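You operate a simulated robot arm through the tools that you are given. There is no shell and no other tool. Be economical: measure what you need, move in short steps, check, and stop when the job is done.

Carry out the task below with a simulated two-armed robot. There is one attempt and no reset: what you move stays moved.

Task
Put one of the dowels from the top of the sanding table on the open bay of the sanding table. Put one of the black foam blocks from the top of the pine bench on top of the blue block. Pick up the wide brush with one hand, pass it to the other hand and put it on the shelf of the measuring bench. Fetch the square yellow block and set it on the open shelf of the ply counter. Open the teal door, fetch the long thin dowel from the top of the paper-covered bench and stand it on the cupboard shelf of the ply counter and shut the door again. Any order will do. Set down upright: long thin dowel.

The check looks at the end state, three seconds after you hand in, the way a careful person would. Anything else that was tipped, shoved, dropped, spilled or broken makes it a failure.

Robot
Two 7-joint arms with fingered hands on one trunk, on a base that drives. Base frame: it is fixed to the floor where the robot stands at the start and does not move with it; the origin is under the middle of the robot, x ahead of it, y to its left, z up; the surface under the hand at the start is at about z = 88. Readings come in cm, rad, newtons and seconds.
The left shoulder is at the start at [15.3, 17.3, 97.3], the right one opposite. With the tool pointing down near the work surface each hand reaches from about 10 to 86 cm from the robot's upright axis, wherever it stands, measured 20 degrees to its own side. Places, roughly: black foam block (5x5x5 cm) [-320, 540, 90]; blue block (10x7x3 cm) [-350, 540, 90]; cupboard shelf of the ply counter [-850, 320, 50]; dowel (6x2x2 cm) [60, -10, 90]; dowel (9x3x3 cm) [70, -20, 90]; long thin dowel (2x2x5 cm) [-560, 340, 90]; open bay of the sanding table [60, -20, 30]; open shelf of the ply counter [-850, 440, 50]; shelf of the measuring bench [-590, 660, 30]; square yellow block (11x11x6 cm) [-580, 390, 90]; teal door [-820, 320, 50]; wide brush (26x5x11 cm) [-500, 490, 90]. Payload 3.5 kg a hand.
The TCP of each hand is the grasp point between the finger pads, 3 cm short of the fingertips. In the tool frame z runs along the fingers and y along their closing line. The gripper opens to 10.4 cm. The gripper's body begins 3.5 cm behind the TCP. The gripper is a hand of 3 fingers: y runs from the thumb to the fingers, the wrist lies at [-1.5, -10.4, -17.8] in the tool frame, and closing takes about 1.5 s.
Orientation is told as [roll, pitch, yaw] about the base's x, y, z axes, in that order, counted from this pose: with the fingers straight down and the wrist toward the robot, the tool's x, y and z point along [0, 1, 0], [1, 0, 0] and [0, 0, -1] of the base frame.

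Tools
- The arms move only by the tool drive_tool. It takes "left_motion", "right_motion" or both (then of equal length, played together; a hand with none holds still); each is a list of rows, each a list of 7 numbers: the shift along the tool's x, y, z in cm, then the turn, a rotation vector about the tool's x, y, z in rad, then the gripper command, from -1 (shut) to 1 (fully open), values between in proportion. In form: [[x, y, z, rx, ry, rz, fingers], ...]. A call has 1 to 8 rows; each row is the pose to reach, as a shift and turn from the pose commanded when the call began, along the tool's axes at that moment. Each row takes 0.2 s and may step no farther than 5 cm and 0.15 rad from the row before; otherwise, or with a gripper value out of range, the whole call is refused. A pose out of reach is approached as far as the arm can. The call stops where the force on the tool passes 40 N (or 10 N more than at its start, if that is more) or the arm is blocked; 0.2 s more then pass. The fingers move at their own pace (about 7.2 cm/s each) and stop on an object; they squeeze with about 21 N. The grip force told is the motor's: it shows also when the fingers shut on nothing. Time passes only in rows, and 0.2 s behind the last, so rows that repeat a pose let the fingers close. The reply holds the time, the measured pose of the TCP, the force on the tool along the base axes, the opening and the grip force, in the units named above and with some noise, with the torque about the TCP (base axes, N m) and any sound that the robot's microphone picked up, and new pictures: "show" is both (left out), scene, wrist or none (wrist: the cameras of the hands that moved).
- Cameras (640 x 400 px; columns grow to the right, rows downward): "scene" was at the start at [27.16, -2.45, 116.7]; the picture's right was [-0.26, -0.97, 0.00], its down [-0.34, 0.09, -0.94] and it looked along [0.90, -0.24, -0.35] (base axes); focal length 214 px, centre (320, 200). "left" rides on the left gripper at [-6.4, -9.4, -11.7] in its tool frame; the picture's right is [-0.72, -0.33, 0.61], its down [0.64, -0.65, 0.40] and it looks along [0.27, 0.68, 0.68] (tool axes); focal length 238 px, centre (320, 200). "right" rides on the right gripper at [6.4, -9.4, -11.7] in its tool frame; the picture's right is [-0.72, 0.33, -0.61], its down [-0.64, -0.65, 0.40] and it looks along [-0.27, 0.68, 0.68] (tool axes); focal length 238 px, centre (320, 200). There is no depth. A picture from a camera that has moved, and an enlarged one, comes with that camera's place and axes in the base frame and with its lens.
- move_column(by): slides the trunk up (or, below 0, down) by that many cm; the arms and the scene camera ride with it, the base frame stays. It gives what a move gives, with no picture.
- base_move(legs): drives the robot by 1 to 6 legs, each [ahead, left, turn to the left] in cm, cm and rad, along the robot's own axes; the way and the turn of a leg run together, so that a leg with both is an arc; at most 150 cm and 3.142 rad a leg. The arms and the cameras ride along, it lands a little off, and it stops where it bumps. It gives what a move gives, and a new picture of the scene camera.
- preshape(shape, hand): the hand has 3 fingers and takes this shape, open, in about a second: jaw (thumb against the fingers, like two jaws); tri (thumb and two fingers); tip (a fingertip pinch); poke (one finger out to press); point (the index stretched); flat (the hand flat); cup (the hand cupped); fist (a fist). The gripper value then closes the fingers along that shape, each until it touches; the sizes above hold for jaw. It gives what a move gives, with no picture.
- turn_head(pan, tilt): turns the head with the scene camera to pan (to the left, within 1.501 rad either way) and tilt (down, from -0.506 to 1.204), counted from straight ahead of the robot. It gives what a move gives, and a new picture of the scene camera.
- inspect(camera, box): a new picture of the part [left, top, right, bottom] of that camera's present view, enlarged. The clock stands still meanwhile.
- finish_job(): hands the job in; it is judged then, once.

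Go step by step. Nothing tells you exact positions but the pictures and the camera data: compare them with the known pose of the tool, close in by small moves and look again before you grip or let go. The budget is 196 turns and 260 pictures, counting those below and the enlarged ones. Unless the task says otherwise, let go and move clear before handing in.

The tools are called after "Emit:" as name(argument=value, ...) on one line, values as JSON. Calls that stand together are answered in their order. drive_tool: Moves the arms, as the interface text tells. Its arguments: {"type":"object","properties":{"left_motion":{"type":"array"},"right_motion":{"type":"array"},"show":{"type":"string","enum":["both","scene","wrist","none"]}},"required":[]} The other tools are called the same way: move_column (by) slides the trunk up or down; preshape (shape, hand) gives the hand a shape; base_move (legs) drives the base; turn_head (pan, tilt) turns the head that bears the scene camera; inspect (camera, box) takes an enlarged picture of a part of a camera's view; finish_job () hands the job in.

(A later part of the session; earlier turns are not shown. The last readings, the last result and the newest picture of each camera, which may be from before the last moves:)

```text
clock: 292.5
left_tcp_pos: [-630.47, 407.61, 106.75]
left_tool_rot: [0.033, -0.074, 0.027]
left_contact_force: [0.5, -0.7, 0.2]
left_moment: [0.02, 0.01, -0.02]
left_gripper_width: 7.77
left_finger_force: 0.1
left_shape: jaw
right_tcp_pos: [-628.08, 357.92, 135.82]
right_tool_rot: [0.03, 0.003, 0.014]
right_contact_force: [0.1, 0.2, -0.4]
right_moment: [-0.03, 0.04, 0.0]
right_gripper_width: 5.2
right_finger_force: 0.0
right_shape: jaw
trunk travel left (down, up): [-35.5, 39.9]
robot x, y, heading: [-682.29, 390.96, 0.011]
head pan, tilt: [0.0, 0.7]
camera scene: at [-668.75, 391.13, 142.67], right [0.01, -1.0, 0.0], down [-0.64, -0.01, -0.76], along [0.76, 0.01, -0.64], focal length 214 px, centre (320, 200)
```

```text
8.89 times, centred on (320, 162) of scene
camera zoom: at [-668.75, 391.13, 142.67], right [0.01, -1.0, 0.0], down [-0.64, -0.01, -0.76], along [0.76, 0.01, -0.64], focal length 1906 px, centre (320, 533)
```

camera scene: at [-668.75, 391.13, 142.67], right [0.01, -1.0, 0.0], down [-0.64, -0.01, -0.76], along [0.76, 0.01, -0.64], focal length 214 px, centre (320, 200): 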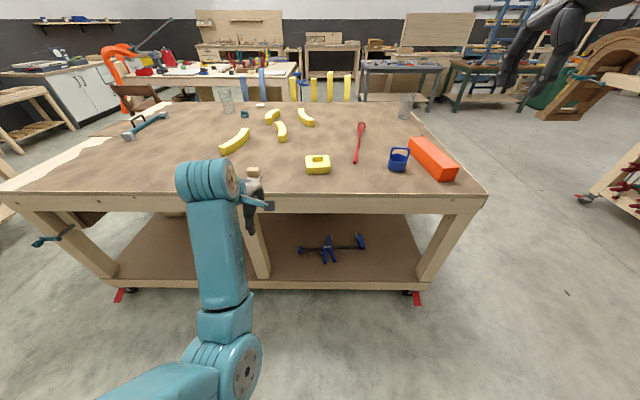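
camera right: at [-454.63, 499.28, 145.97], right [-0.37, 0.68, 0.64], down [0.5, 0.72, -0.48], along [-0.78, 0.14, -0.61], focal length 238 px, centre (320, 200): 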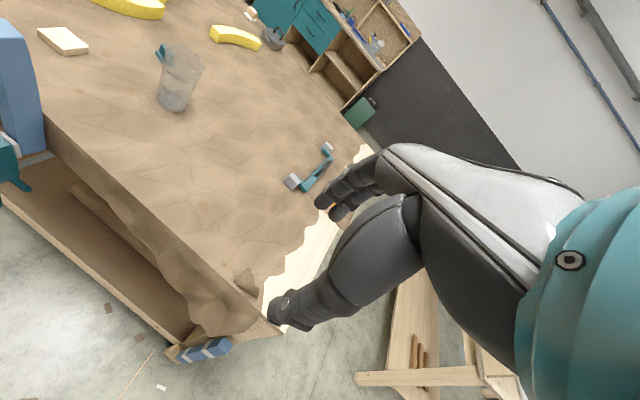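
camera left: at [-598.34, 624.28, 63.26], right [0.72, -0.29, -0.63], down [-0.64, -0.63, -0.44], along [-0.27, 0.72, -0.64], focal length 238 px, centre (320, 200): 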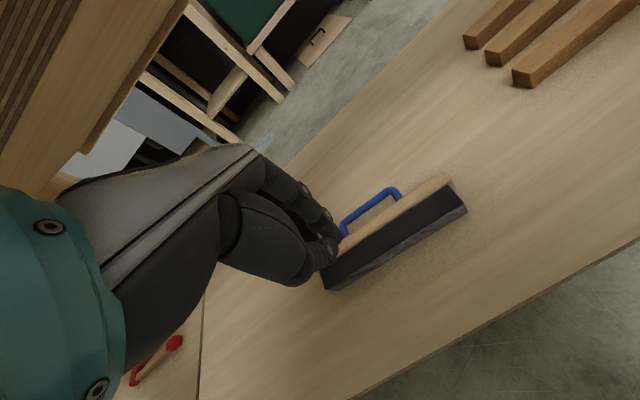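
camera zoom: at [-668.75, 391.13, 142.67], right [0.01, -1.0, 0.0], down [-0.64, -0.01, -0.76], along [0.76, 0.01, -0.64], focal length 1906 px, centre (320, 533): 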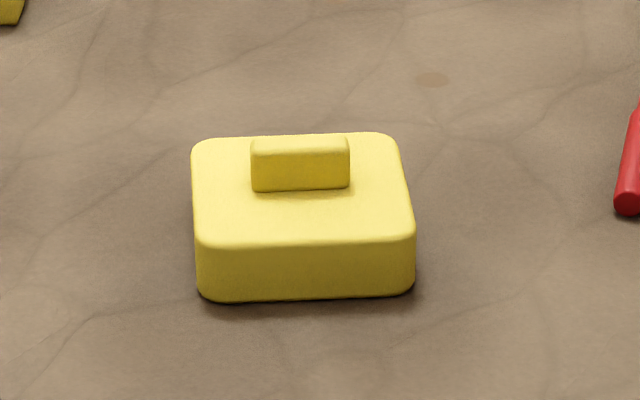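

The yellow block has a ridge knob on top (along y) at about [-581, 393], knob top z≈95: I can grip that. First I raise the left hand from its odd low-elbow posture.

Emit:
drive_tool(left_motion=[[1, -2, -4, 0, 0, 0, 0.3], [2, -4, -8, 0, 0, 0, 0.3], [3, -6, -12, 0, 0, 0, 0.3], [4, -6, -16, 0.03, 0, 0, 0.3], [5, -6, -20, 0.05, 0, 0, 0.3], [6, -6, -24, 0.07, 0, 0, 0.3]], show="scene")

```text
clock: 293.9
left_tcp_pos: [-626.9, 416.91, 128.25]
left_tool_rot: [0.029, -0.002, 0.023]
left_contact_force: [-0.6, 1.4, 0.6]
left_moment: [-0.01, 0.01, 0.0]
left_gripper_width: 6.81
left_finger_force: 0.0
left_shape: jaw
left hand out of reach, approached as far as the arm can: row 2, 3, 4, 5, 6
right_tcp_pos: [-628.17, 357.82, 136.07]
right_tool_rot: [0.032, 0.003, 0.013]
right_contact_force: [-0.7, 0.2, 0.6]
right_moment: [0.03, -0.02, -0.02]
right_gripper_width: 5.22
right_finger_force: 0.1
right_shape: jaw
trunk travel left (down, up): [-35.5, 39.9]
robot x, y, heading: [-682.25, 390.88, 0.009]
head pan, tilt: [0.0, 0.7]
camera scene: at [-668.86, 391.11, 142.69], right [0.01, -1.0, 0.0], down [-0.64, -0.01, -0.77], along [0.77, 0.01, -0.64], focal length 214 px, centre (320, 200)
```

scene: 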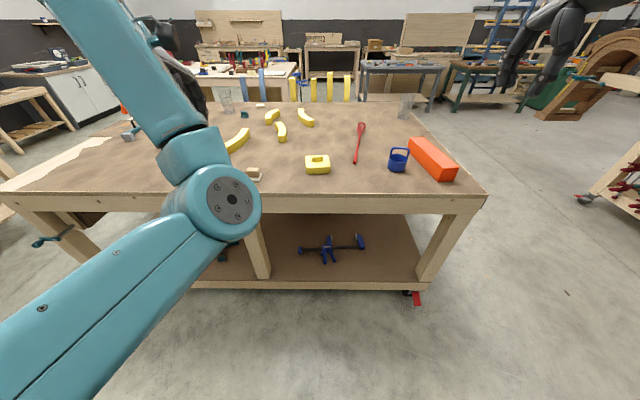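

I drive to place the yellow block on the left hand's side, keeping the trunk high so the elbow stays above the bench.

Emit:
base_move(legs=[[0, -14, -0.01], [26, 0, 0]])

Emit:
drive_tool(left_motion=[[-3, 3, 2, 0, 0, 0, 0.3], [-5, 6, 5, 0, 0, 0, 0.3], [-7, 9, 8, 0, 0, 0, 0.3], [-8, 12, 11, 0, 0, 0, 0.3], [-8, 15, 14, 0, 0, 0, 0.3]], show="both")

```text
clock: 296.7
left_tcp_pos: [-599.86, 402.3, 128.4]
left_tool_rot: [0.03, -0.002, 0.018]
left_contact_force: [0.4, 0.6, -0.5]
left_moment: [-0.01, 0.02, 0.01]
left_gripper_width: 6.78
left_finger_force: 0.0
left_shape: jaw
right_tcp_pos: [-601.56, 343.32, 136.07]
right_tool_rot: [0.03, 0.003, 0.008]
right_contact_force: [-0.9, 0.3, -0.1]
right_moment: [-0.04, 0.04, -0.02]
right_gripper_width: 5.2
right_finger_force: 0.1
right_shape: jaw
trunk travel left (down, up): [-35.5, 39.9]
robot x, y, heading: [-655.71, 376.99, 0.003]
head pan, tilt: [0.0, 0.7]
camera scene: at [-642.03, 376.9, 142.67], right [0.0, -1.0, 0.0], down [-0.64, 0.0, -0.76], along [0.76, 0.0, -0.64], focal length 214 px, centre (320, 200)
```

scene: 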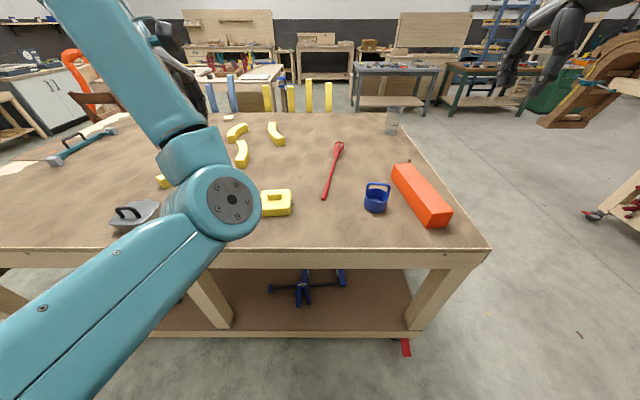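

```text
clock: 297.9
left_tcp_pos: [-584.64, 395.19, 113.85]
left_tool_rot: [0.027, -0.004, 0.019]
left_contact_force: [0.6, 0.6, 0.1]
left_moment: [0.02, 0.01, 0.03]
left_gripper_width: 6.79
left_finger_force: 0.0
left_shape: jaw
right_tcp_pos: [-601.73, 343.42, 135.99]
right_tool_rot: [0.029, 0.006, 0.007]
right_contact_force: [-0.1, 0.4, -0.4]
right_moment: [0.01, -0.03, 0.01]
right_gripper_width: 5.21
right_finger_force: 0.1
right_shape: jaw
trunk travel left (down, up): [-35.5, 39.9]
robot x, y, heading: [-655.38, 376.77, 0.007]
head pan, tilt: [0.0, 0.7]
camera scene: at [-642.05, 376.95, 142.67], right [0.0, -1.0, 0.0], down [-0.64, 0.0, -0.76], along [0.76, 0.0, -0.64], focal length 214 px, centre (320, 200)
camera left: at [-594.03, 388.35, 125.51], right [-0.31, -0.71, -0.63], down [-0.66, 0.64, -0.39], along [0.68, 0.3, -0.67], focal length 238 px, centre (320, 200)
```

scene: 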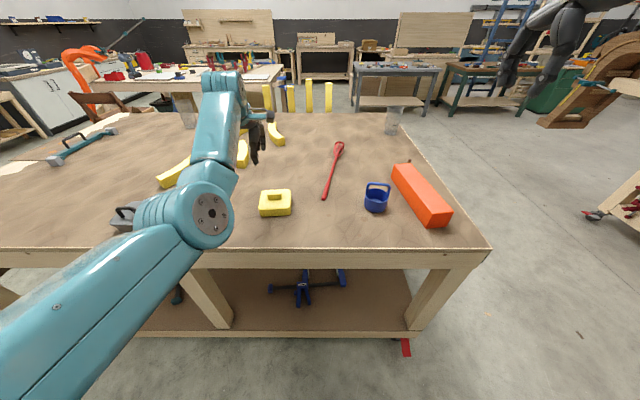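
left: 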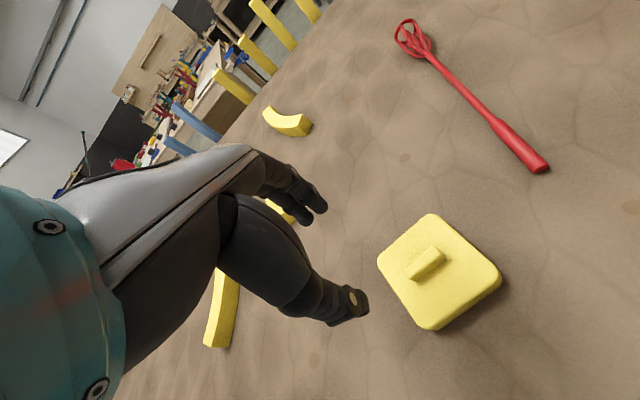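

Both cameras put the knob at [-583.1, 392.6], along y. I align and descend to just above the body.

Emit:
drive_tool(left_motion=[[-1.3, 0.8, 4, 0, 0, 0, -0.1], [-2.6, 1.6, 8, 0, 0, 0, -0.1], [-2.6, 1.6, 12, 0, 0, 0, -0.1], [-2.6, 1.6, 15.5, 0, 0, 0, -0.1], [-2.6, 1.6, 15.5, 0, 0, 0, -0.1]], show="both")

```text
clock: 299.1
left_tcp_pos: [-583.06, 392.8, 98.98]
left_tool_rot: [0.029, -0.004, 0.021]
left_contact_force: [0.5, 0.6, 0.4]
left_moment: [-0.03, 0.01, 0.01]
left_gripper_width: 4.75
left_finger_force: 0.1
left_shape: jaw
right_tcp_pos: [-601.7, 343.32, 136.15]
right_tool_rot: [0.03, 0.003, 0.007]
right_contact_force: [0.7, 0.3, 0.8]
right_moment: [-0.01, -0.02, 0.0]
right_gripper_width: 5.2
right_finger_force: 0.0
right_shape: jaw
trunk travel left (down, up): [-35.5, 39.9]
robot x, y, heading: [-655.84, 377.14, 0.004]
head pan, tilt: [0.0, 0.7]
camera scene: at [-642.12, 376.9, 142.68], right [0.0, -1.0, 0.0], down [-0.64, 0.0, -0.77], along [0.77, 0.0, -0.64], focal length 214 px, centre (320, 200)
camera left: at [-592.43, 385.9, 110.52], right [-0.31, -0.71, -0.64], down [-0.66, 0.64, -0.39], along [0.68, 0.3, -0.67], focal length 238 px, centre (320, 200)
```

scene: 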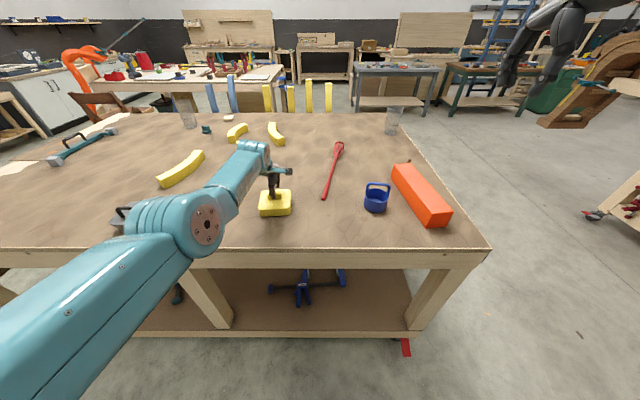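
left: 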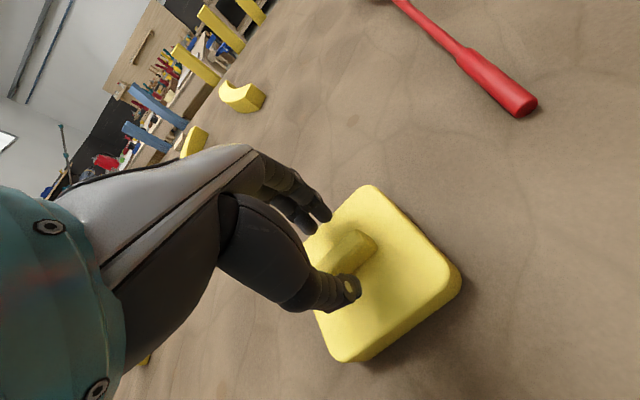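

The fingers straddle the knob. I lower 2 cm more and close.

Emit:
drive_tool(left_motion=[[0, 0, 1, 0, 0, 0, -0.1], [0, 0, 1.9, 0, 0, 0, -0.1], [0, 0, 1.9, 0, 0, 0, -1], [0, 0, 1.9, 0, 0, 0, -1], [0, 0, 1.9, 0, 0, 0, -1], [0, 0, 1.9, 0, 0, 0, -1]], show="wrist")

```text
clock: 300.5
left_tcp_pos: [-583.21, 393.08, 96.85]
left_tool_rot: [0.029, -0.004, 0.019]
left_contact_force: [-0.6, -0.2, 0.1]
left_moment: [0.0, 0.0, 0.01]
left_gripper_width: 1.12
left_finger_force: 21.0
left_shape: jaw
right_tcp_pos: [-601.74, 343.38, 135.98]
right_tool_rot: [0.029, 0.002, 0.008]
right_contact_force: [0.0, 0.3, -0.3]
right_moment: [-0.02, 0.01, -0.04]
right_gripper_width: 5.22
right_finger_force: 0.1
right_shape: jaw
trunk travel left (down, up): [-35.5, 39.9]
robot x, y, heading: [-655.55, 376.95, 0.0]
head pan, tilt: [0.0, 0.7]
camera left: at [-592.71, 386.09, 108.53], right [-0.31, -0.71, -0.64], down [-0.66, 0.64, -0.39], along [0.68, 0.3, -0.67], focal length 238 px, centre (320, 200)
```

left: 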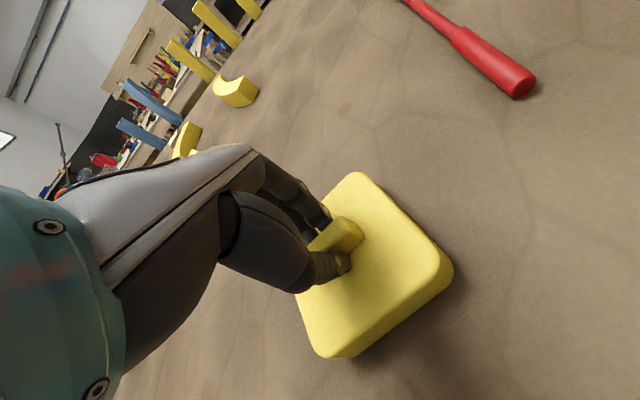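

Knob gripped at 1.1 cm. I lift and check that the block comes along level.

Emit:
drive_tool(left_motion=[[0, 0, -2, 0, 0, 0, -1], [0, 0, -5, 0, 0, 0, -1], [0, -1, -9, 0, 0, 0, -1], [0, -3, -13, 0, 0, 0, -1], [1, -6, -16, 0, 0, 0, -1], [2, -10, -18, 0, 0, 0, -1]], show="both")

```text
clock: 301.9
left_tcp_pos: [-593.48, 394.58, 114.9]
left_tool_rot: [0.031, -0.004, 0.018]
left_contact_force: [-0.4, -0.2, -2.1]
left_moment: [0.01, 0.0, 0.02]
left_gripper_width: 1.1
left_finger_force: 20.7
left_shape: jaw
right_tcp_pos: [-601.76, 343.33, 136.0]
right_tool_rot: [0.03, 0.002, 0.008]
right_contact_force: [0.0, 0.0, -0.2]
right_moment: [0.02, -0.01, 0.0]
right_gripper_width: 5.22
right_finger_force: 0.0
right_shape: jaw
trunk travel left (down, up): [-35.5, 39.9]
robot x, y, heading: [-655.78, 376.9, 0.004]
head pan, tilt: [0.0, 0.7]
camera scene: at [-642.16, 376.92, 142.68], right [0.0, -1.0, 0.0], down [-0.64, 0.0, -0.77], along [0.77, 0.0, -0.64], focal length 214 px, centre (320, 200)
camera left: at [-602.96, 387.58, 126.53], right [-0.31, -0.71, -0.64], down [-0.66, 0.64, -0.39], along [0.68, 0.3, -0.67], focal length 238 px, centre (320, 200)
```

scene: 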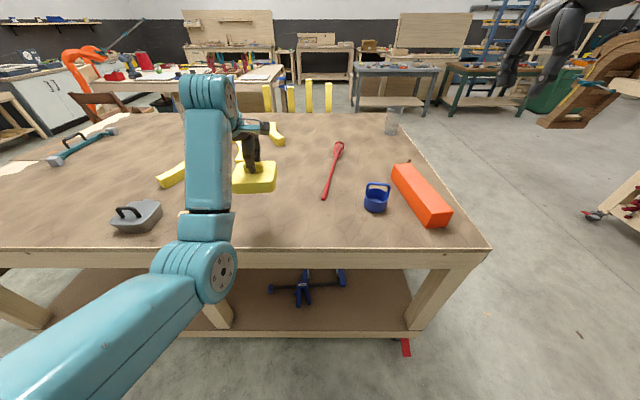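
left: 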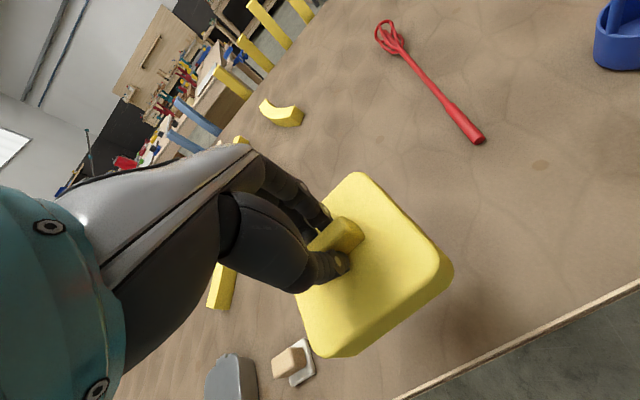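

The block is held level. Next I go round to the bench's low-y end to fetch the long thin dowel with the right hand.

Emit:
base_move(legs=[[-20, 0, 0], [0, -97, 0], [98, 0, 0], [0, 0, 1.565]])

Emit:
turn_head(pan=-0.2, tilt=0.75)

```text
clock: 316.8
left_tcp_pos: [-594.41, 340.36, 114.92]
left_tool_rot: [0.029, -0.005, 1.579]
left_contact_force: [-0.2, 0.4, -2.2]
left_moment: [0.01, -0.02, 0.01]
left_gripper_width: 1.09
left_finger_force: 20.9
left_shape: jaw
right_tcp_pos: [-543.45, 331.52, 136.02]
right_tool_rot: [0.03, 0.004, 1.567]
right_contact_force: [0.2, 0.7, -0.7]
right_moment: [0.03, 0.02, 0.01]
right_gripper_width: 5.23
right_finger_force: 0.1
right_shape: jaw
trunk travel left (down, up): [-35.5, 39.9]
robot x, y, heading: [-576.93, 277.65, 1.565]
head pan, tilt: [0.0, 0.7]
camera scene: at [-577.37, 291.59, 142.67], right [1.0, -0.01, 0.0], down [0.0, -0.64, -0.76], along [0.01, 0.76, -0.64], focal length 214 px, centre (320, 200)
```

scene: 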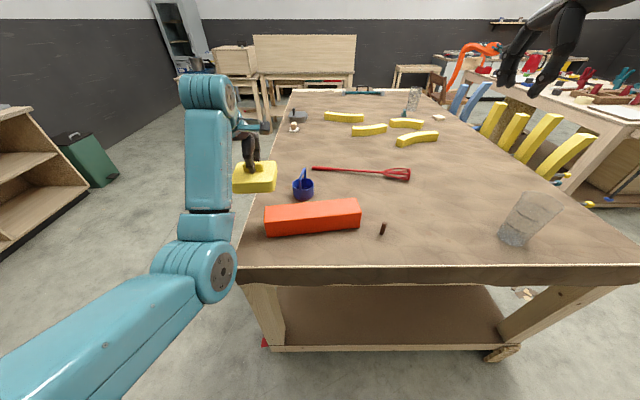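

```text
clock: 317.5
left_tcp_pos: [-594.3, 340.37, 114.98]
left_tool_rot: [0.029, -0.003, 1.579]
left_contact_force: [0.1, -0.5, -1.4]
left_moment: [-0.01, -0.02, 0.01]
left_gripper_width: 1.12
left_finger_force: 21.2
left_shape: jaw
right_tcp_pos: [-543.39, 331.6, 136.0]
right_tool_rot: [0.029, 0.003, 1.568]
right_contact_force: [0.2, -0.6, -1.2]
right_moment: [-0.02, 0.01, 0.04]
right_gripper_width: 5.21
right_finger_force: 0.0
right_shape: jaw
trunk travel left (down, up): [-35.5, 39.9]
robot x, y, heading: [-577.25, 277.94, 1.564]
head pan, tilt: [-0.201, 0.75]
camera scene: at [-575.71, 291.2, 142.25], right [0.98, -0.21, 0.0], down [-0.14, -0.67, -0.73], along [0.15, 0.72, -0.68], focal length 214 px, centre (320, 200)
```

scene: 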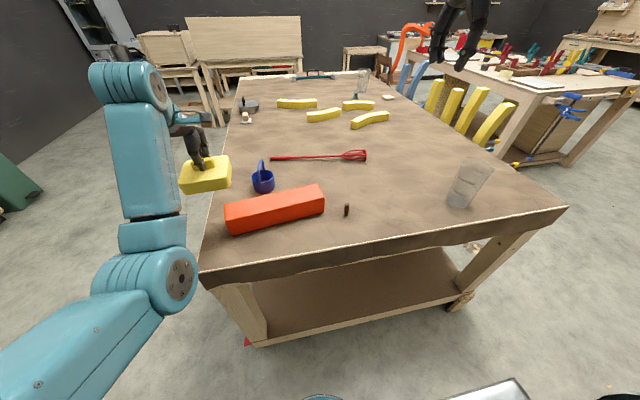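

The dark dowel stands upright at about [-556.6, 338.4], top z≈94. I bring the right hand above it.

Emit:
drive_tool(right_motion=[[2, 1, 4, 0, 0, 0, 0.2], [4, 2, 8, 0, 0, 0, 0.2], [6, 3, 12, 0, 0, 0, 0.2], [8, 4, 16, 0, 0, 0, 0.2], [10, 5, 20, 0, 0, 0, 0.2], [12, 6, 24, 0, 0, 0, 0.2], [13.2, 6.7, 27, 0, 0, 0, 0.2], [13.2, 6.7, 27, 0, 0, 0, 0.2]], show="both")

```text
clock: 319.3
left_tcp_pos: [-594.41, 340.32, 114.94]
left_tool_rot: [0.029, -0.004, 1.58]
left_contact_force: [-0.5, -0.2, -2.0]
left_moment: [0.0, 0.0, 0.0]
left_gripper_width: 1.08
left_finger_force: 21.2
left_shape: jaw
right_tcp_pos: [-557.64, 338.42, 109.15]
right_tool_rot: [0.03, 0.002, 1.568]
right_contact_force: [0.5, 0.9, 0.2]
right_moment: [-0.01, 0.01, 0.0]
right_gripper_width: 6.19
right_finger_force: 0.1
right_shape: jaw
trunk travel left (down, up): [-35.5, 39.9]
robot x, y, heading: [-577.54, 278.07, 1.563]
head pan, tilt: [-0.201, 0.75]
camera scene: at [-575.71, 291.16, 142.26], right [0.98, -0.21, 0.0], down [-0.14, -0.67, -0.73], along [0.15, 0.72, -0.68], focal length 214 px, centre (320, 200)
camera right: at [-563.72, 329.02, 121.04], right [0.74, 0.32, 0.59], down [0.63, -0.66, -0.42], along [0.25, 0.68, -0.69], focal length 238 px, centre (320, 200)
```

scene: 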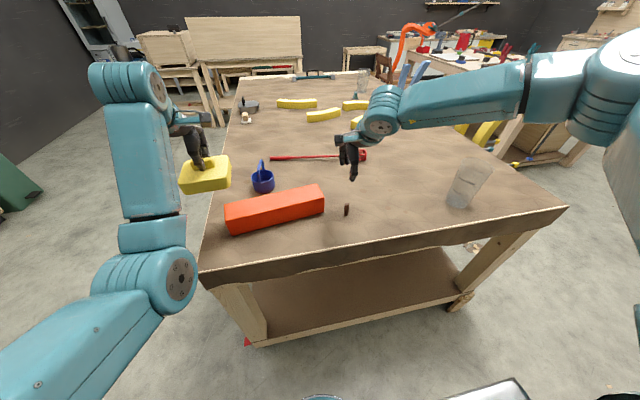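
right: 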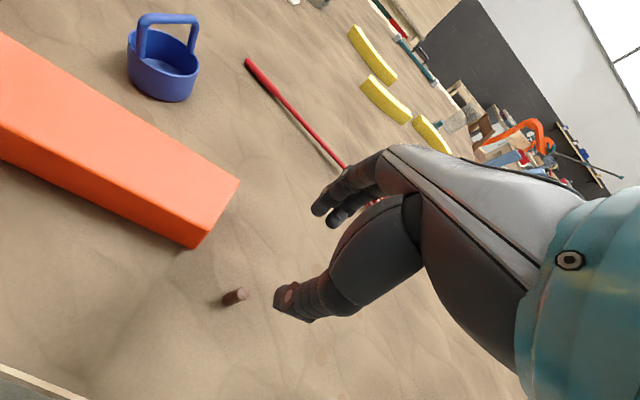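

The wrist view refines the dowel to [-557.1, 337.2], upright. I centre, descend and grip.

Emit:
drive_tool(right_motion=[[-0.5, -1.2, 4, 0, 0, 0, 0.2], [-0.5, -1.2, 8, 0, 0, 0, 0.2], [-0.5, -1.2, 12, 0, 0, 0, 0.2], [-0.5, -1.2, 15.5, 0, 0, 0, 0.2], [-0.5, -1.2, 15.5, 0, 0, 0, -1], [-0.5, -1.2, 15.5, 0, 0, 0, -1], [-0.5, -1.2, 15.5, 0, 0, 0, -1], [-0.5, -1.2, 15.5, 0, 0, 0, -1]], show="wrist")

```text
clock: 321.1
left_tcp_pos: [-594.52, 340.31, 114.96]
left_tool_rot: [0.03, -0.003, 1.58]
left_contact_force: [1.1, 0.1, -1.8]
left_moment: [0.02, 0.03, -0.03]
left_gripper_width: 1.08
left_finger_force: 20.9
left_shape: jaw
right_tcp_pos: [-555.38, 334.1, 96.47]
right_tool_rot: [0.031, 0.001, 1.567]
right_contact_force: [0.5, 0.0, 0.7]
right_moment: [0.0, -0.02, 0.01]
right_gripper_width: 0.0
right_finger_force: 20.7
right_shape: jaw
right hand out of reach, approached as far as the arm can: row 3, 4, 5, 6, 7, 8
trunk travel left (down, up): [-35.5, 39.9]
robot x, y, heading: [-577.54, 277.9, 1.564]
head pan, tilt: [-0.201, 0.75]
camera right: at [-561.37, 324.67, 108.25], right [0.74, 0.32, 0.59], down [0.63, -0.66, -0.42], along [0.25, 0.68, -0.69], focal length 238 px, centre (320, 200)
```

right: 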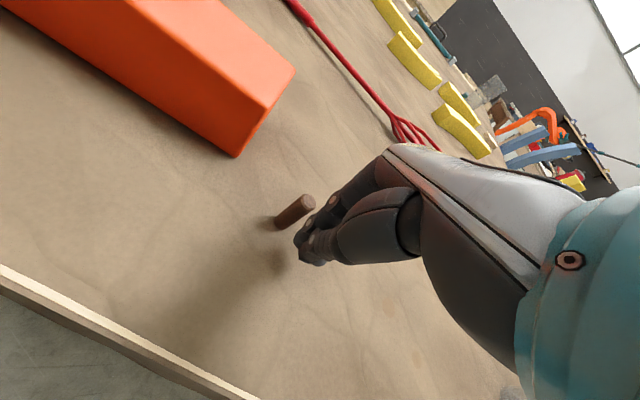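

It drifted out of reach and closed beside the dowel, which still stands. I open, raise both hands, and lower the trunk for better reach.

Emit:
drive_tool(right_motion=[[0, 0, -2, 0, 0, 0, 0.2], [0, 0, -5, 0, 0, 0, 0.2], [0, 0, -9, 0, 0, 0, 0.2], [-1, 0, -13, 0, 0, 0, 0.2], [-2, 1, -17, 0, 0, 0, 0.2], [-2, 2, -20, 0, 0, 0, 0.2]], left_motion=[[0, 0, -3, 0, 0, 0, -1], [0, 0, -6, 0, 0, 0, -1], [0, 0, -9, 0, 0, 0, -1], [0, 0, -12, 0, 0, 0, -1], [0, 0, -15, 0, 0, 0, -1], [0, 0, -18, 0, 0, 0, -1]], show="none")

```text
clock: 322.5
left_tcp_pos: [-594.03, 340.03, 133.03]
left_tool_rot: [0.03, -0.003, 1.58]
left_contact_force: [-0.2, -0.2, -2.2]
left_moment: [0.01, -0.02, -0.02]
left_gripper_width: 1.08
left_finger_force: 21.0
left_shape: jaw
right_tcp_pos: [-552.79, 336.7, 116.21]
right_tool_rot: [0.03, 0.001, 1.567]
right_contact_force: [0.9, 0.4, -0.1]
right_moment: [0.01, 0.01, -0.02]
right_gripper_width: 6.26
right_finger_force: 0.1
right_shape: jaw
trunk travel left (down, up): [-35.5, 39.9]
robot x, y, heading: [-577.26, 278.32, 1.564]
head pan, tilt: [-0.201, 0.75]
```

Emit:
move_column(by=-14)

Emit:
drive_tool(right_motion=[[2, 0.2, 0, 0, 0, 0, 0.2], [4.3, 0.5, 0, 0, 0, 0, 0.2], [4.3, 0.5, 1, 0, 0, 0, 0.2]], show="wrist")

```text
clock: 324.2
left_tcp_pos: [-593.85, 340.65, 118.59]
left_tool_rot: [0.029, 0.003, 1.579]
left_contact_force: [0.5, 0.1, -2.2]
left_moment: [0.01, 0.03, -0.01]
left_gripper_width: 1.09
left_finger_force: 20.8
left_shape: jaw
right_tcp_pos: [-552.52, 336.53, 102.3]
right_tool_rot: [0.03, 0.002, 1.568]
right_contact_force: [0.7, -0.3, -0.4]
right_moment: [0.02, -0.01, 0.01]
right_gripper_width: 6.24
right_finger_force: 0.0
right_shape: jaw
trunk travel left (down, up): [-21.5, 53.9]
robot x, y, heading: [-577.19, 278.16, 1.562]
head pan, tilt: [-0.201, 0.75]
```

```text
clock: 325.0
left_tcp_pos: [-593.76, 340.61, 118.52]
left_tool_rot: [0.029, 0.004, 1.58]
left_contact_force: [0.6, -0.6, -1.6]
left_moment: [-0.01, 0.0, 0.02]
left_gripper_width: 1.08
left_finger_force: 20.7
left_shape: jaw
right_tcp_pos: [-556.82, 337.12, 101.31]
right_tool_rot: [0.029, 0.001, 1.567]
right_contact_force: [-1.4, -0.1, 0.3]
right_moment: [-0.02, -0.02, -0.02]
right_gripper_width: 6.25
right_finger_force: 0.1
right_shape: jaw
trunk travel left (down, up): [-21.5, 53.9]
robot x, y, heading: [-577.55, 278.34, 1.565]
head pan, tilt: [-0.201, 0.75]
camera right: at [-563.02, 327.81, 113.17], right [0.74, 0.32, 0.59], down [0.63, -0.66, -0.42], along [0.25, 0.68, -0.69], focal length 238 px, centre (320, 200)
```

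right: 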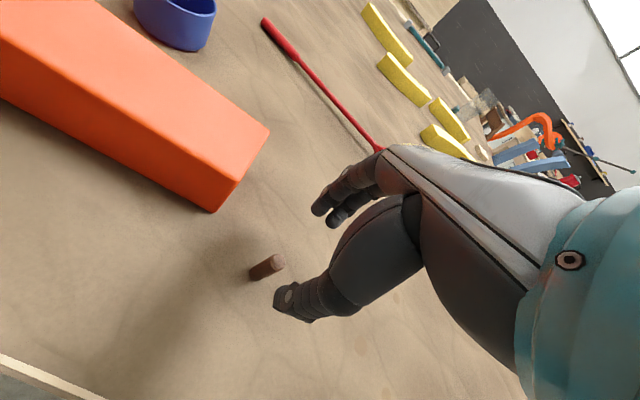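

Aligned within 0.4 cm. Descend and grip.

Emit:
drive_tool(right_motion=[[0.4, 0.2, 3, 0, 0, 0, 0.2], [0.4, 0.2, 5.5, 0, 0, 0, 0.1], [0.4, 0.2, 7.8, 0, 0, 0, 0.1], [0.4, 0.2, 7.8, 0, 0, 0, -1], [0.4, 0.2, 7.8, 0, 0, 0, -1], [0.4, 0.2, 7.8, 0, 0, 0, -1], [0.4, 0.2, 7.8, 0, 0, 0, -1]], show="wrist")

```text
clock: 326.6
left_tcp_pos: [-593.92, 340.71, 118.45]
left_tool_rot: [0.029, 0.004, 1.581]
left_contact_force: [0.6, -0.3, -2.7]
left_moment: [-0.02, 0.0, 0.01]
left_gripper_width: 1.06
left_finger_force: 20.3
left_shape: jaw
right_tcp_pos: [-557.65, 337.27, 93.64]
right_tool_rot: [0.03, 0.002, 1.568]
right_contact_force: [-0.1, -0.7, 0.6]
right_moment: [0.01, 0.01, 0.0]
right_gripper_width: 0.53
right_finger_force: 21.4
right_shape: jaw
trunk travel left (down, up): [-21.5, 53.9]
robot x, y, heading: [-577.35, 278.26, 1.562]
head pan, tilt: [-0.201, 0.75]
camera right: at [-563.73, 327.81, 105.43], right [0.74, 0.33, 0.59], down [0.63, -0.66, -0.42], along [0.25, 0.68, -0.69], focal length 238 px, centre (320, 200)
```

right: 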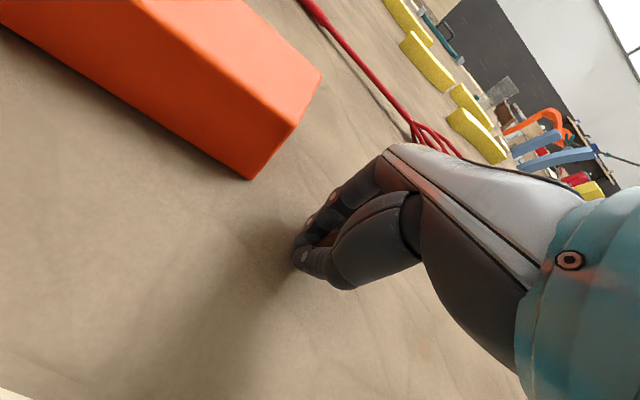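

Gripping something 0.5 cm+ wide; I lift and inspect.

Emit:
drive_tool(right_motion=[[0, 0, -3, 0, 0, 0, -1], [0, 0, -7, 0, 0, 0, -1], [0, 0, -11, 0, 0, 0, -1], [0, 0, -15, 0, 0, 0, -1]], show="none")

Emit:
inspect(camera="right", box=[250, 170, 410, 310])

Emit:
inspect(camera="scene", box=[280, 80, 440, 220])

```text
clock: 327.6
left_tcp_pos: [-593.87, 340.73, 118.53]
left_tool_rot: [0.03, 0.002, 1.581]
left_contact_force: [-0.6, -0.2, -1.6]
left_moment: [-0.02, -0.01, 0.01]
left_gripper_width: 1.08
left_finger_force: 21.3
left_shape: jaw
right_tcp_pos: [-556.8, 337.2, 108.52]
right_tool_rot: [0.03, 0.004, 1.57]
right_contact_force: [0.0, 0.4, -0.2]
right_moment: [-0.03, -0.01, 0.02]
right_gripper_width: 0.53
right_finger_force: 21.0
right_shape: jaw
trunk travel left (down, up): [-21.5, 53.9]
robot x, y, heading: [-577.53, 277.97, 1.566]
head pan, tilt: [-0.201, 0.75]
```

```text
2.86 times, centred on (330, 240) of right
camera zoom: at [-562.89, 327.79, 120.3], right [0.74, 0.33, 0.59], down [0.63, -0.66, -0.42], along [0.25, 0.68, -0.69], focal length 681 px, centre (291, 86)
```

zoom: 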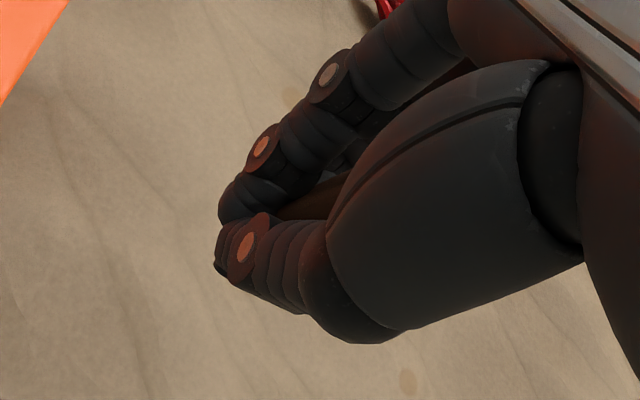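

```text
2.86 times, centred on (360, 150) of scene
camera zoom: at [-575.68, 296.62, 127.97], right [0.98, -0.21, 0.0], down [-0.14, -0.67, -0.73], along [0.15, 0.72, -0.68], focal length 613 px, centre (206, 343)
```

zoom: 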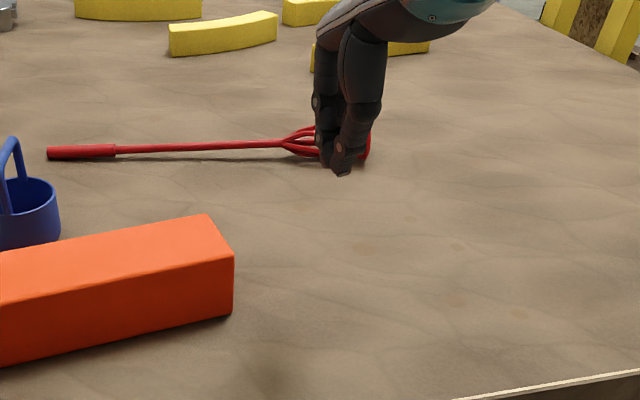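

The dowel is enclosed in the right hand. Now to the ply counter: I back off, turn to face -x and move to about [-700, 400].

Emit:
base_move(legs=[[-20, 0, 0], [0, 0, 1.575], [118, 0, 0], [0, -122, 0]])

Emit:
turn_head(pan=0.0, tilt=0.5)

```text
clock: 344.2
left_tcp_pos: [-753.66, 367.3, 118.4]
left_tool_rot: [0.03, 0.003, 3.116]
left_contact_force: [0.1, 0.0, -2.3]
left_moment: [0.02, 0.0, -0.02]
left_gripper_width: 1.05
left_finger_force: 20.9
left_shape: jaw
right_tcp_pos: [-748.88, 404.25, 108.45]
right_tool_rot: [0.029, 0.004, 3.105]
right_contact_force: [-0.1, 0.3, 0.0]
right_moment: [-0.02, 0.03, 0.0]
right_gripper_width: 0.51
right_finger_force: 20.6
right_shape: jaw
trunk travel left (down, up): [-21.5, 53.9]
robot x, y, heading: [-690.3, 382.01, 3.108]
head pan, tilt: [-0.201, 0.75]
camera scene: at [-708.98, 384.18, 127.96], right [0.24, 0.97, 0.0], down [0.66, -0.16, -0.73], along [-0.71, 0.17, -0.68], focal length 214 px, centre (320, 200)
```

scene: 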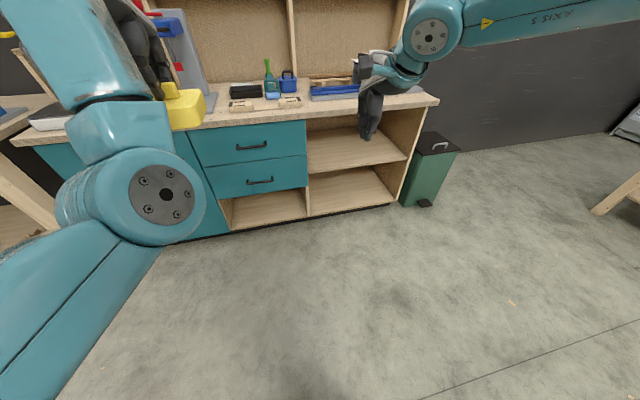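

```text
clock: 344.9
left_tcp_pos: [-753.67, 367.33, 118.48]
left_tool_rot: [0.03, 0.006, 3.117]
left_contact_force: [0.9, -0.3, -1.7]
left_moment: [0.01, 0.0, 0.0]
left_gripper_width: 1.06
left_finger_force: 21.0
left_shape: jaw
right_tcp_pos: [-748.89, 404.33, 108.45]
right_tool_rot: [0.03, 0.003, 3.106]
right_contact_force: [-0.2, 0.6, -0.7]
right_moment: [0.01, 0.0, -0.01]
right_gripper_width: 0.52
right_finger_force: 21.0
right_shape: jaw
trunk travel left (down, up): [-21.5, 53.9]
robot x, y, heading: [-690.37, 381.01, 3.105]
head pan, tilt: [0.0, 0.499]
camera scene: at [-710.02, 382.56, 130.15], right [0.04, 1.0, 0.0], down [0.48, -0.02, -0.88], along [-0.88, 0.04, -0.48], focal length 214 px, centre (320, 200)
```

scene: 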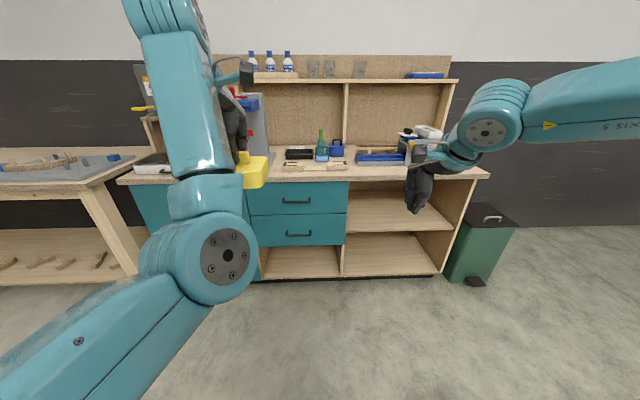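

The right compartment's middle shelf: z≈50, y 405–460, front plane x≈-815, opening up to z≈80. I retract the right hand (with the dowel) and lower the trunk, then bring the left hand with the block to shelf height in free space.

Emit:
drive_tool(right_motion=[[-2, -3, -2, 0, 0, 0, -1], [-4, -6, -4, 0, 0, 0, -1], [-6, -9, -6, 0, 0, 0, -1], [-8, -12, -8, 0, 0, 0, -1], [-10, -15, -10, 0, 0, 0, -1], [-12, -18, -10, 0, 0, 0, -1]], show="none")

Emit:
move_column(by=-21)

Emit:
drive_tool(left_motion=[[0, 0, 4, 0, 0, 0, -1], [0, 0, 8, 0, 0, 0, -1], [0, 0, 12, -0.04, 0, 0, -1], [0, 0, 16, -0.08, 0, 0, -1], [0, 0, 20, -0.12, 0, 0, -1], [0, 0, 24, -0.15, 0, 0, -1], [0, 0, 28, -0.15, 0, 0, -1], [0, 0, 32, -0.15, 0, 0, -1]], show="scene")

```text
clock: 346.4
left_tcp_pos: [-753.62, 367.43, 118.47]
left_tool_rot: [0.031, 0.003, 3.116]
left_contact_force: [0.6, -0.8, -2.0]
left_moment: [-0.04, -0.02, 0.02]
left_gripper_width: 1.05
left_finger_force: 21.0
left_shape: jaw
right_tcp_pos: [-730.56, 415.81, 118.22]
right_tool_rot: [0.03, 0.002, 3.105]
right_contact_force: [1.1, -0.3, -0.9]
right_moment: [-0.05, 0.0, 0.03]
right_gripper_width: 0.54
right_finger_force: 20.3
right_shape: jaw
trunk travel left (down, up): [-21.5, 53.9]
robot x, y, heading: [-690.24, 381.91, 3.098]
head pan, tilt: [0.0, 0.499]
```

```text
clock: 348.6
left_tcp_pos: [-762.5, 367.8, 82.27]
left_tool_rot: [0.034, 0.28, 3.118]
left_contact_force: [0.1, 0.4, -2.0]
left_moment: [-0.02, 0.0, 0.01]
left_gripper_width: 1.08
left_finger_force: 21.3
left_shape: jaw
right_tcp_pos: [-730.47, 415.94, 97.12]
right_tool_rot: [0.03, 0.002, 3.105]
right_contact_force: [-0.2, -0.1, 0.4]
right_moment: [0.01, 0.02, 0.0]
right_gripper_width: 0.55
right_finger_force: 21.2
right_shape: jaw
trunk travel left (down, up): [-0.5, 74.9]
robot x, y, heading: [-690.6, 381.89, 3.1]
head pan, tilt: [0.0, 0.499]
```

```text
clock: 350.4
left_tcp_pos: [-754.01, 366.58, 51.14]
left_tool_rot: [0.033, 0.131, 3.112]
left_contact_force: [1.1, 0.2, -1.6]
left_moment: [0.04, 0.04, 0.02]
left_gripper_width: 1.05
left_finger_force: 21.7
left_shape: jaw
right_tcp_pos: [-730.53, 416.03, 97.2]
right_tool_rot: [0.031, 0.004, 3.104]
right_contact_force: [-0.3, 0.0, 0.5]
right_moment: [-0.01, 0.02, 0.04]
right_gripper_width: 0.51
right_finger_force: 21.2
right_shape: jaw
trunk travel left (down, up): [-0.5, 74.9]
robot x, y, heading: [-690.25, 381.73, 3.1]
head pan, tilt: [0.0, 0.499]
camera scene: at [-722.05, 383.03, 107.9], right [0.04, 1.0, 0.0], down [0.48, -0.02, -0.88], along [-0.88, 0.04, -0.48], focal length 214 px, centre (320, 200)
```

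scene: 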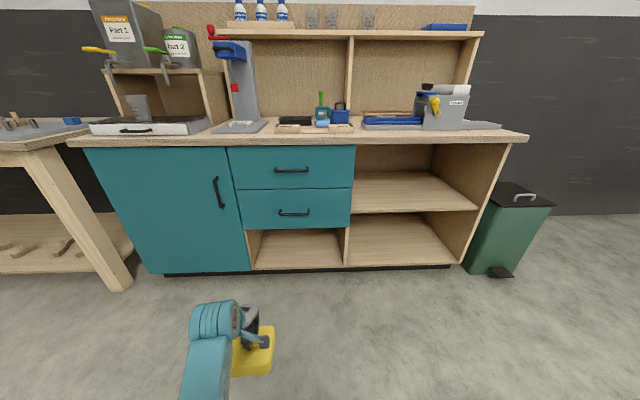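

Clear view: shelf top z≈51, compartment y 404–467, underside ≈84. I set the hand pitch to -0.2 and height ≈61, fix the heading and line up with the compartment.

Emit:
drive_tool(left_motion=[[0, 0, -3, -0.1, 0, 0, -1], [0, 0, -6, -0.2, 0, 0, -1], [0, 0, -9, -0.33, 0, 0, -1], [0, 0, -10.5, -0.33, 0, 0, -1]], show="none")

Emit:
base_move(legs=[[0, 0, 0.042], [0, -68, 0], [50, 0, 0]])

```text
clock: 351.4
left_tcp_pos: [-755.09, 366.95, 61.74]
left_tool_rot: [0.033, -0.201, 3.101]
left_contact_force: [-0.5, 0.1, -0.5]
left_moment: [-0.01, 0.0, 0.01]
left_gripper_width: 1.07
left_finger_force: 20.8
left_shape: jaw
right_tcp_pos: [-730.49, 415.95, 97.05]
right_tool_rot: [0.03, 0.003, 3.104]
right_contact_force: [-1.0, -0.9, -0.2]
right_moment: [-0.02, -0.04, 0.0]
right_gripper_width: 0.53
right_finger_force: 21.1
right_shape: jaw
trunk travel left (down, up): [-0.5, 74.9]
robot x, y, heading: [-690.35, 381.9, 3.099]
head pan, tilt: [0.0, 0.499]
```

```text
clock: 358.1
left_tcp_pos: [-805.03, 429.35, 61.7]
left_tool_rot: [0.033, -0.198, -3.124]
left_contact_force: [-0.6, -1.6, -1.9]
left_moment: [-0.04, 0.03, 0.01]
left_gripper_width: 1.05
left_finger_force: 20.8
left_shape: jaw
right_tcp_pos: [-783.2, 479.65, 97.18]
right_tool_rot: [0.029, 0.003, -3.12]
right_contact_force: [-0.4, -0.7, -0.3]
right_moment: [-0.02, 0.05, -0.02]
right_gripper_width: 0.56
right_finger_force: 21.0
right_shape: jaw
trunk travel left (down, up): [-0.5, 74.9]
robot x, y, heading: [-740.97, 447.92, -3.124]
head pan, tilt: [0.0, 0.499]
camera scene: at [-772.86, 447.3, 107.9], right [-0.02, 1.0, 0.0], down [0.48, 0.01, -0.88], along [-0.88, -0.02, -0.48], focal length 214 px, centre (320, 200)
```

scene: 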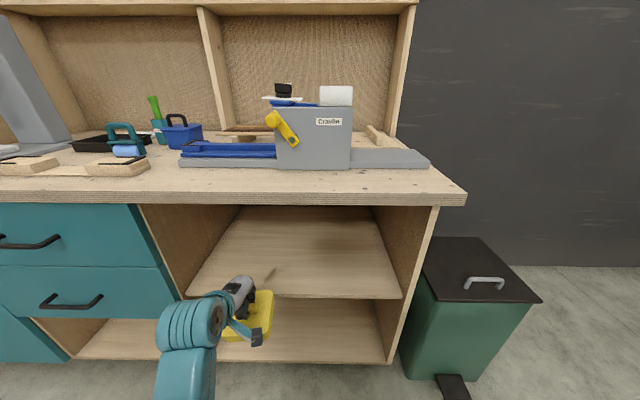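

The block must go a bit higher to clear the shelf edge (≈53). I raise 3.5 cm and drive in 22 cm.

Emit:
drive_tool(left_motion=[[0, 0.4, -2, 0, 0, 0, -1], [0, 0.7, -3.5, 0, 0, 0, -1]], show="none")

Emit:
base_move(legs=[[22, 0, 0]])

Emit:
inspect(camera="left", box=[0, 0, 640, 400])

```text
clock: 358.6
left_tcp_pos: [-805.07, 429.5, 65.26]
left_tool_rot: [0.034, -0.197, -3.125]
left_contact_force: [0.5, 0.5, -2.7]
left_moment: [0.04, 0.0, -0.02]
left_gripper_width: 1.06
left_finger_force: 21.2
left_shape: jaw
right_tcp_pos: [-783.19, 479.7, 97.07]
right_tool_rot: [0.029, 0.001, -3.121]
right_contact_force: [-0.3, 0.2, 0.2]
right_moment: [0.01, 0.02, 0.01]
right_gripper_width: 0.51
right_finger_force: 21.2
right_shape: jaw
trunk travel left (down, up): [-0.5, 74.9]
robot x, y, heading: [-741.62, 447.87, -3.128]
head pan, tilt: [0.0, 0.499]
```

```text
clock: 360.3
left_tcp_pos: [-826.92, 428.88, 65.28]
left_tool_rot: [0.032, -0.199, -3.124]
left_contact_force: [-1.0, 0.3, -1.5]
left_moment: [-0.02, -0.01, -0.01]
left_gripper_width: 1.07
left_finger_force: 20.9
left_shape: jaw
right_tcp_pos: [-805.1, 479.28, 97.07]
right_tool_rot: [0.03, 0.003, -3.118]
right_contact_force: [0.5, 0.3, 0.2]
right_moment: [-0.05, 0.01, -0.01]
right_gripper_width: 0.52
right_finger_force: 20.9
right_shape: jaw
trunk travel left (down, up): [-0.5, 74.9]
robot x, y, heading: [-763.2, 447.36, -3.122]
head pan, tilt: [0.0, 0.499]
camera scene: at [-794.85, 446.84, 107.9], right [-0.02, 1.0, 0.0], down [0.48, 0.01, -0.88], along [-0.88, -0.02, -0.48], focal length 214 px, centre (320, 200)
```

scene: 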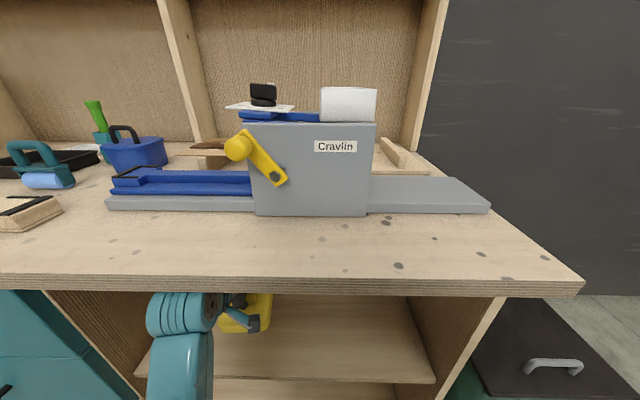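

```text
1.00 times, centred on (320, 200) of left (not enlarged: the box is as wide or as high as the picture)
camera zoom: at [-815.74, 435.87, 74.8], right [0.18, 0.7, -0.69], down [0.58, -0.64, -0.5], along [-0.8, -0.31, -0.52], focal length 238 px, centre (320, 200)
```

zoom: 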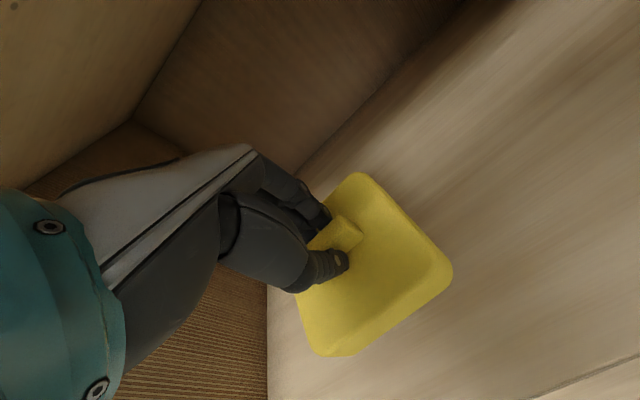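

The block is above the shelf, about 3.5 cm inside the edge. I lower 2.5 cm and drive 6 cm deeper.

Emit:
drive_tool(left_motion=[[0, -0.5, 2.5, 0, 0, 0, -1], [0, -0.5, 2.5, 0, 0, 0, -1]], show="none")

Emit:
base_move(legs=[[6, 0, 0]])

Emit:
drive_tool(left_motion=[[0, -0.4, 1.2, 0, 0, 0, -1], [0, -0.6, 2.2, 0, 0, 0, -1], [0, -0.8, 3.2, 0, 0, 0, -1], [0, -1, 4.2, 0, 0, 0, -1]], show="wrist")

```text
clock: 360.9
left_tcp_pos: [-827.01, 428.89, 62.62]
left_tool_rot: [0.035, -0.199, -3.123]
left_contact_force: [0.1, -0.1, -2.1]
left_moment: [0.01, -0.05, 0.03]
left_gripper_width: 1.05
left_finger_force: 21.2
left_shape: jaw
right_tcp_pos: [-805.16, 479.13, 97.22]
right_tool_rot: [0.029, 0.001, -3.119]
right_contact_force: [0.0, -0.9, -0.3]
right_moment: [0.0, 0.0, 0.0]
right_gripper_width: 0.5
right_finger_force: 21.3
right_shape: jaw
trunk travel left (down, up): [-0.5, 74.9]
robot x, y, heading: [-763.14, 447.82, -3.124]
head pan, tilt: [0.0, 0.499]
```

```text
clock: 361.9
left_tcp_pos: [-833.18, 428.81, 62.72]
left_tool_rot: [0.035, -0.197, -3.121]
left_contact_force: [0.2, 0.5, -2.0]
left_moment: [0.02, -0.05, -0.01]
left_gripper_width: 1.04
left_finger_force: 20.6
left_shape: jaw
right_tcp_pos: [-811.36, 479.02, 97.1]
right_tool_rot: [0.029, 0.003, -3.121]
right_contact_force: [0.6, 0.0, 0.0]
right_moment: [0.0, 0.03, 0.0]
right_gripper_width: 0.52
right_finger_force: 21.3
right_shape: jaw
trunk travel left (down, up): [-0.5, 74.9]
robot x, y, heading: [-769.3, 447.16, -3.121]
head pan, tilt: [0.0, 0.499]
camera scene: at [-801.03, 446.75, 107.9], right [-0.02, 1.0, 0.0], down [0.48, 0.01, -0.88], along [-0.88, -0.02, -0.48], focal length 214 px, centre (320, 200)
```

scene: 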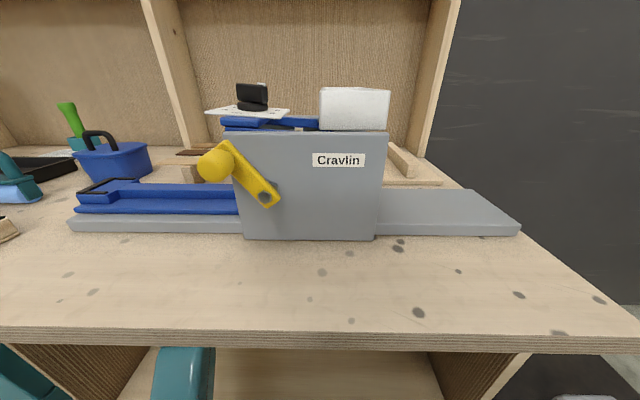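

```text
clock: 362.9
left_tcp_pos: [-832.97, 428.39, 58.28]
left_tool_rot: [0.035, -0.198, -3.121]
left_contact_force: [-0.2, 0.7, -1.6]
left_moment: [0.02, -0.04, -0.02]
left_gripper_width: 1.07
left_finger_force: 21.5
left_shape: jaw
right_tcp_pos: [-811.31, 479.14, 97.22]
right_tool_rot: [0.028, 0.0, -3.12]
right_contact_force: [-0.4, 0.2, -1.2]
right_moment: [0.02, 0.01, -0.02]
right_gripper_width: 0.51
right_finger_force: 21.2
right_shape: jaw
trunk travel left (down, up): [-0.5, 74.9]
robot x, y, heading: [-769.52, 447.37, -3.127]
head pan, tilt: [0.0, 0.499]
camera left: at [-821.7, 435.46, 67.84], right [0.18, 0.7, -0.69], down [0.58, -0.64, -0.5], along [-0.8, -0.31, -0.52], focal length 238 px, centre (320, 200)
```

left: 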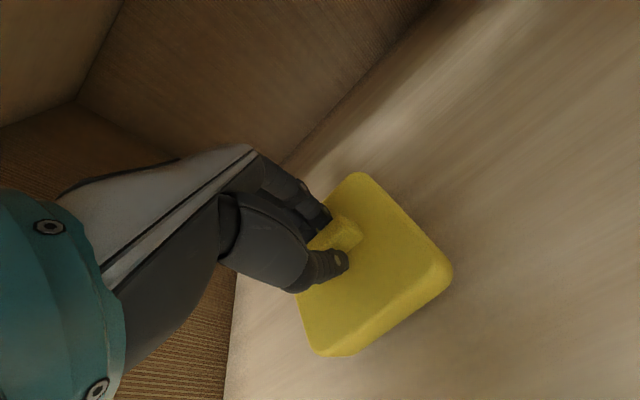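

I level the hand (pitch to 0) now that there's headroom, and lower to contact.

Emit:
drive_tool(left_motion=[[0, 0, 0, 0.1, 0, 0, -1], [0, 0, 0, 0.195, 0, 0, -1], [0, -0.1, 0.7, 0.195, 0, 0, -1], [0, -0.2, 1.3, 0.195, 0, 0, -1], [0, -0.3, 1.9, 0.195, 0, 0, -1], [0, -0.4, 2.5, 0.195, 0, 0, -1]], show="wrist")

```text
clock: 364.3
left_tcp_pos: [-833.06, 428.58, 55.96]
left_tool_rot: [0.034, -0.003, -3.119]
left_contact_force: [0.0, -0.1, -2.1]
left_moment: [-0.01, 0.0, 0.01]
left_gripper_width: 1.05
left_finger_force: 20.9
left_shape: jaw
right_tcp_pos: [-811.25, 479.16, 97.08]
right_tool_rot: [0.029, 0.001, -3.12]
right_contact_force: [0.5, -0.4, 0.5]
right_moment: [-0.01, 0.01, 0.01]
right_gripper_width: 0.51
right_finger_force: 21.3
right_shape: jaw
trunk travel left (down, up): [-0.5, 74.9]
robot x, y, heading: [-769.28, 447.59, -3.124]
head pan, tilt: [0.0, 0.499]
camera left: at [-823.92, 435.63, 67.51], right [0.31, 0.71, -0.64], down [0.67, -0.64, -0.38], along [-0.68, -0.31, -0.67], focal length 238 px, centre (320, 200)
```

left: 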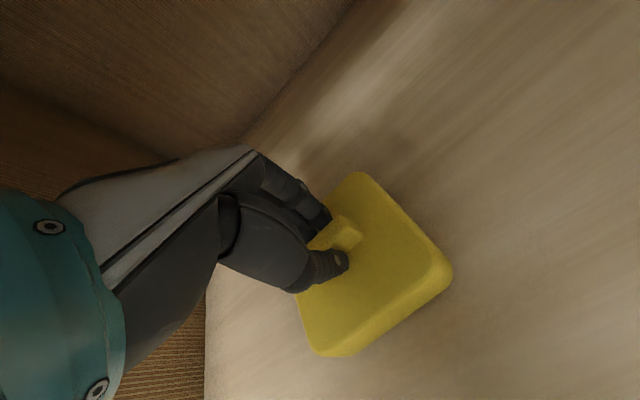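

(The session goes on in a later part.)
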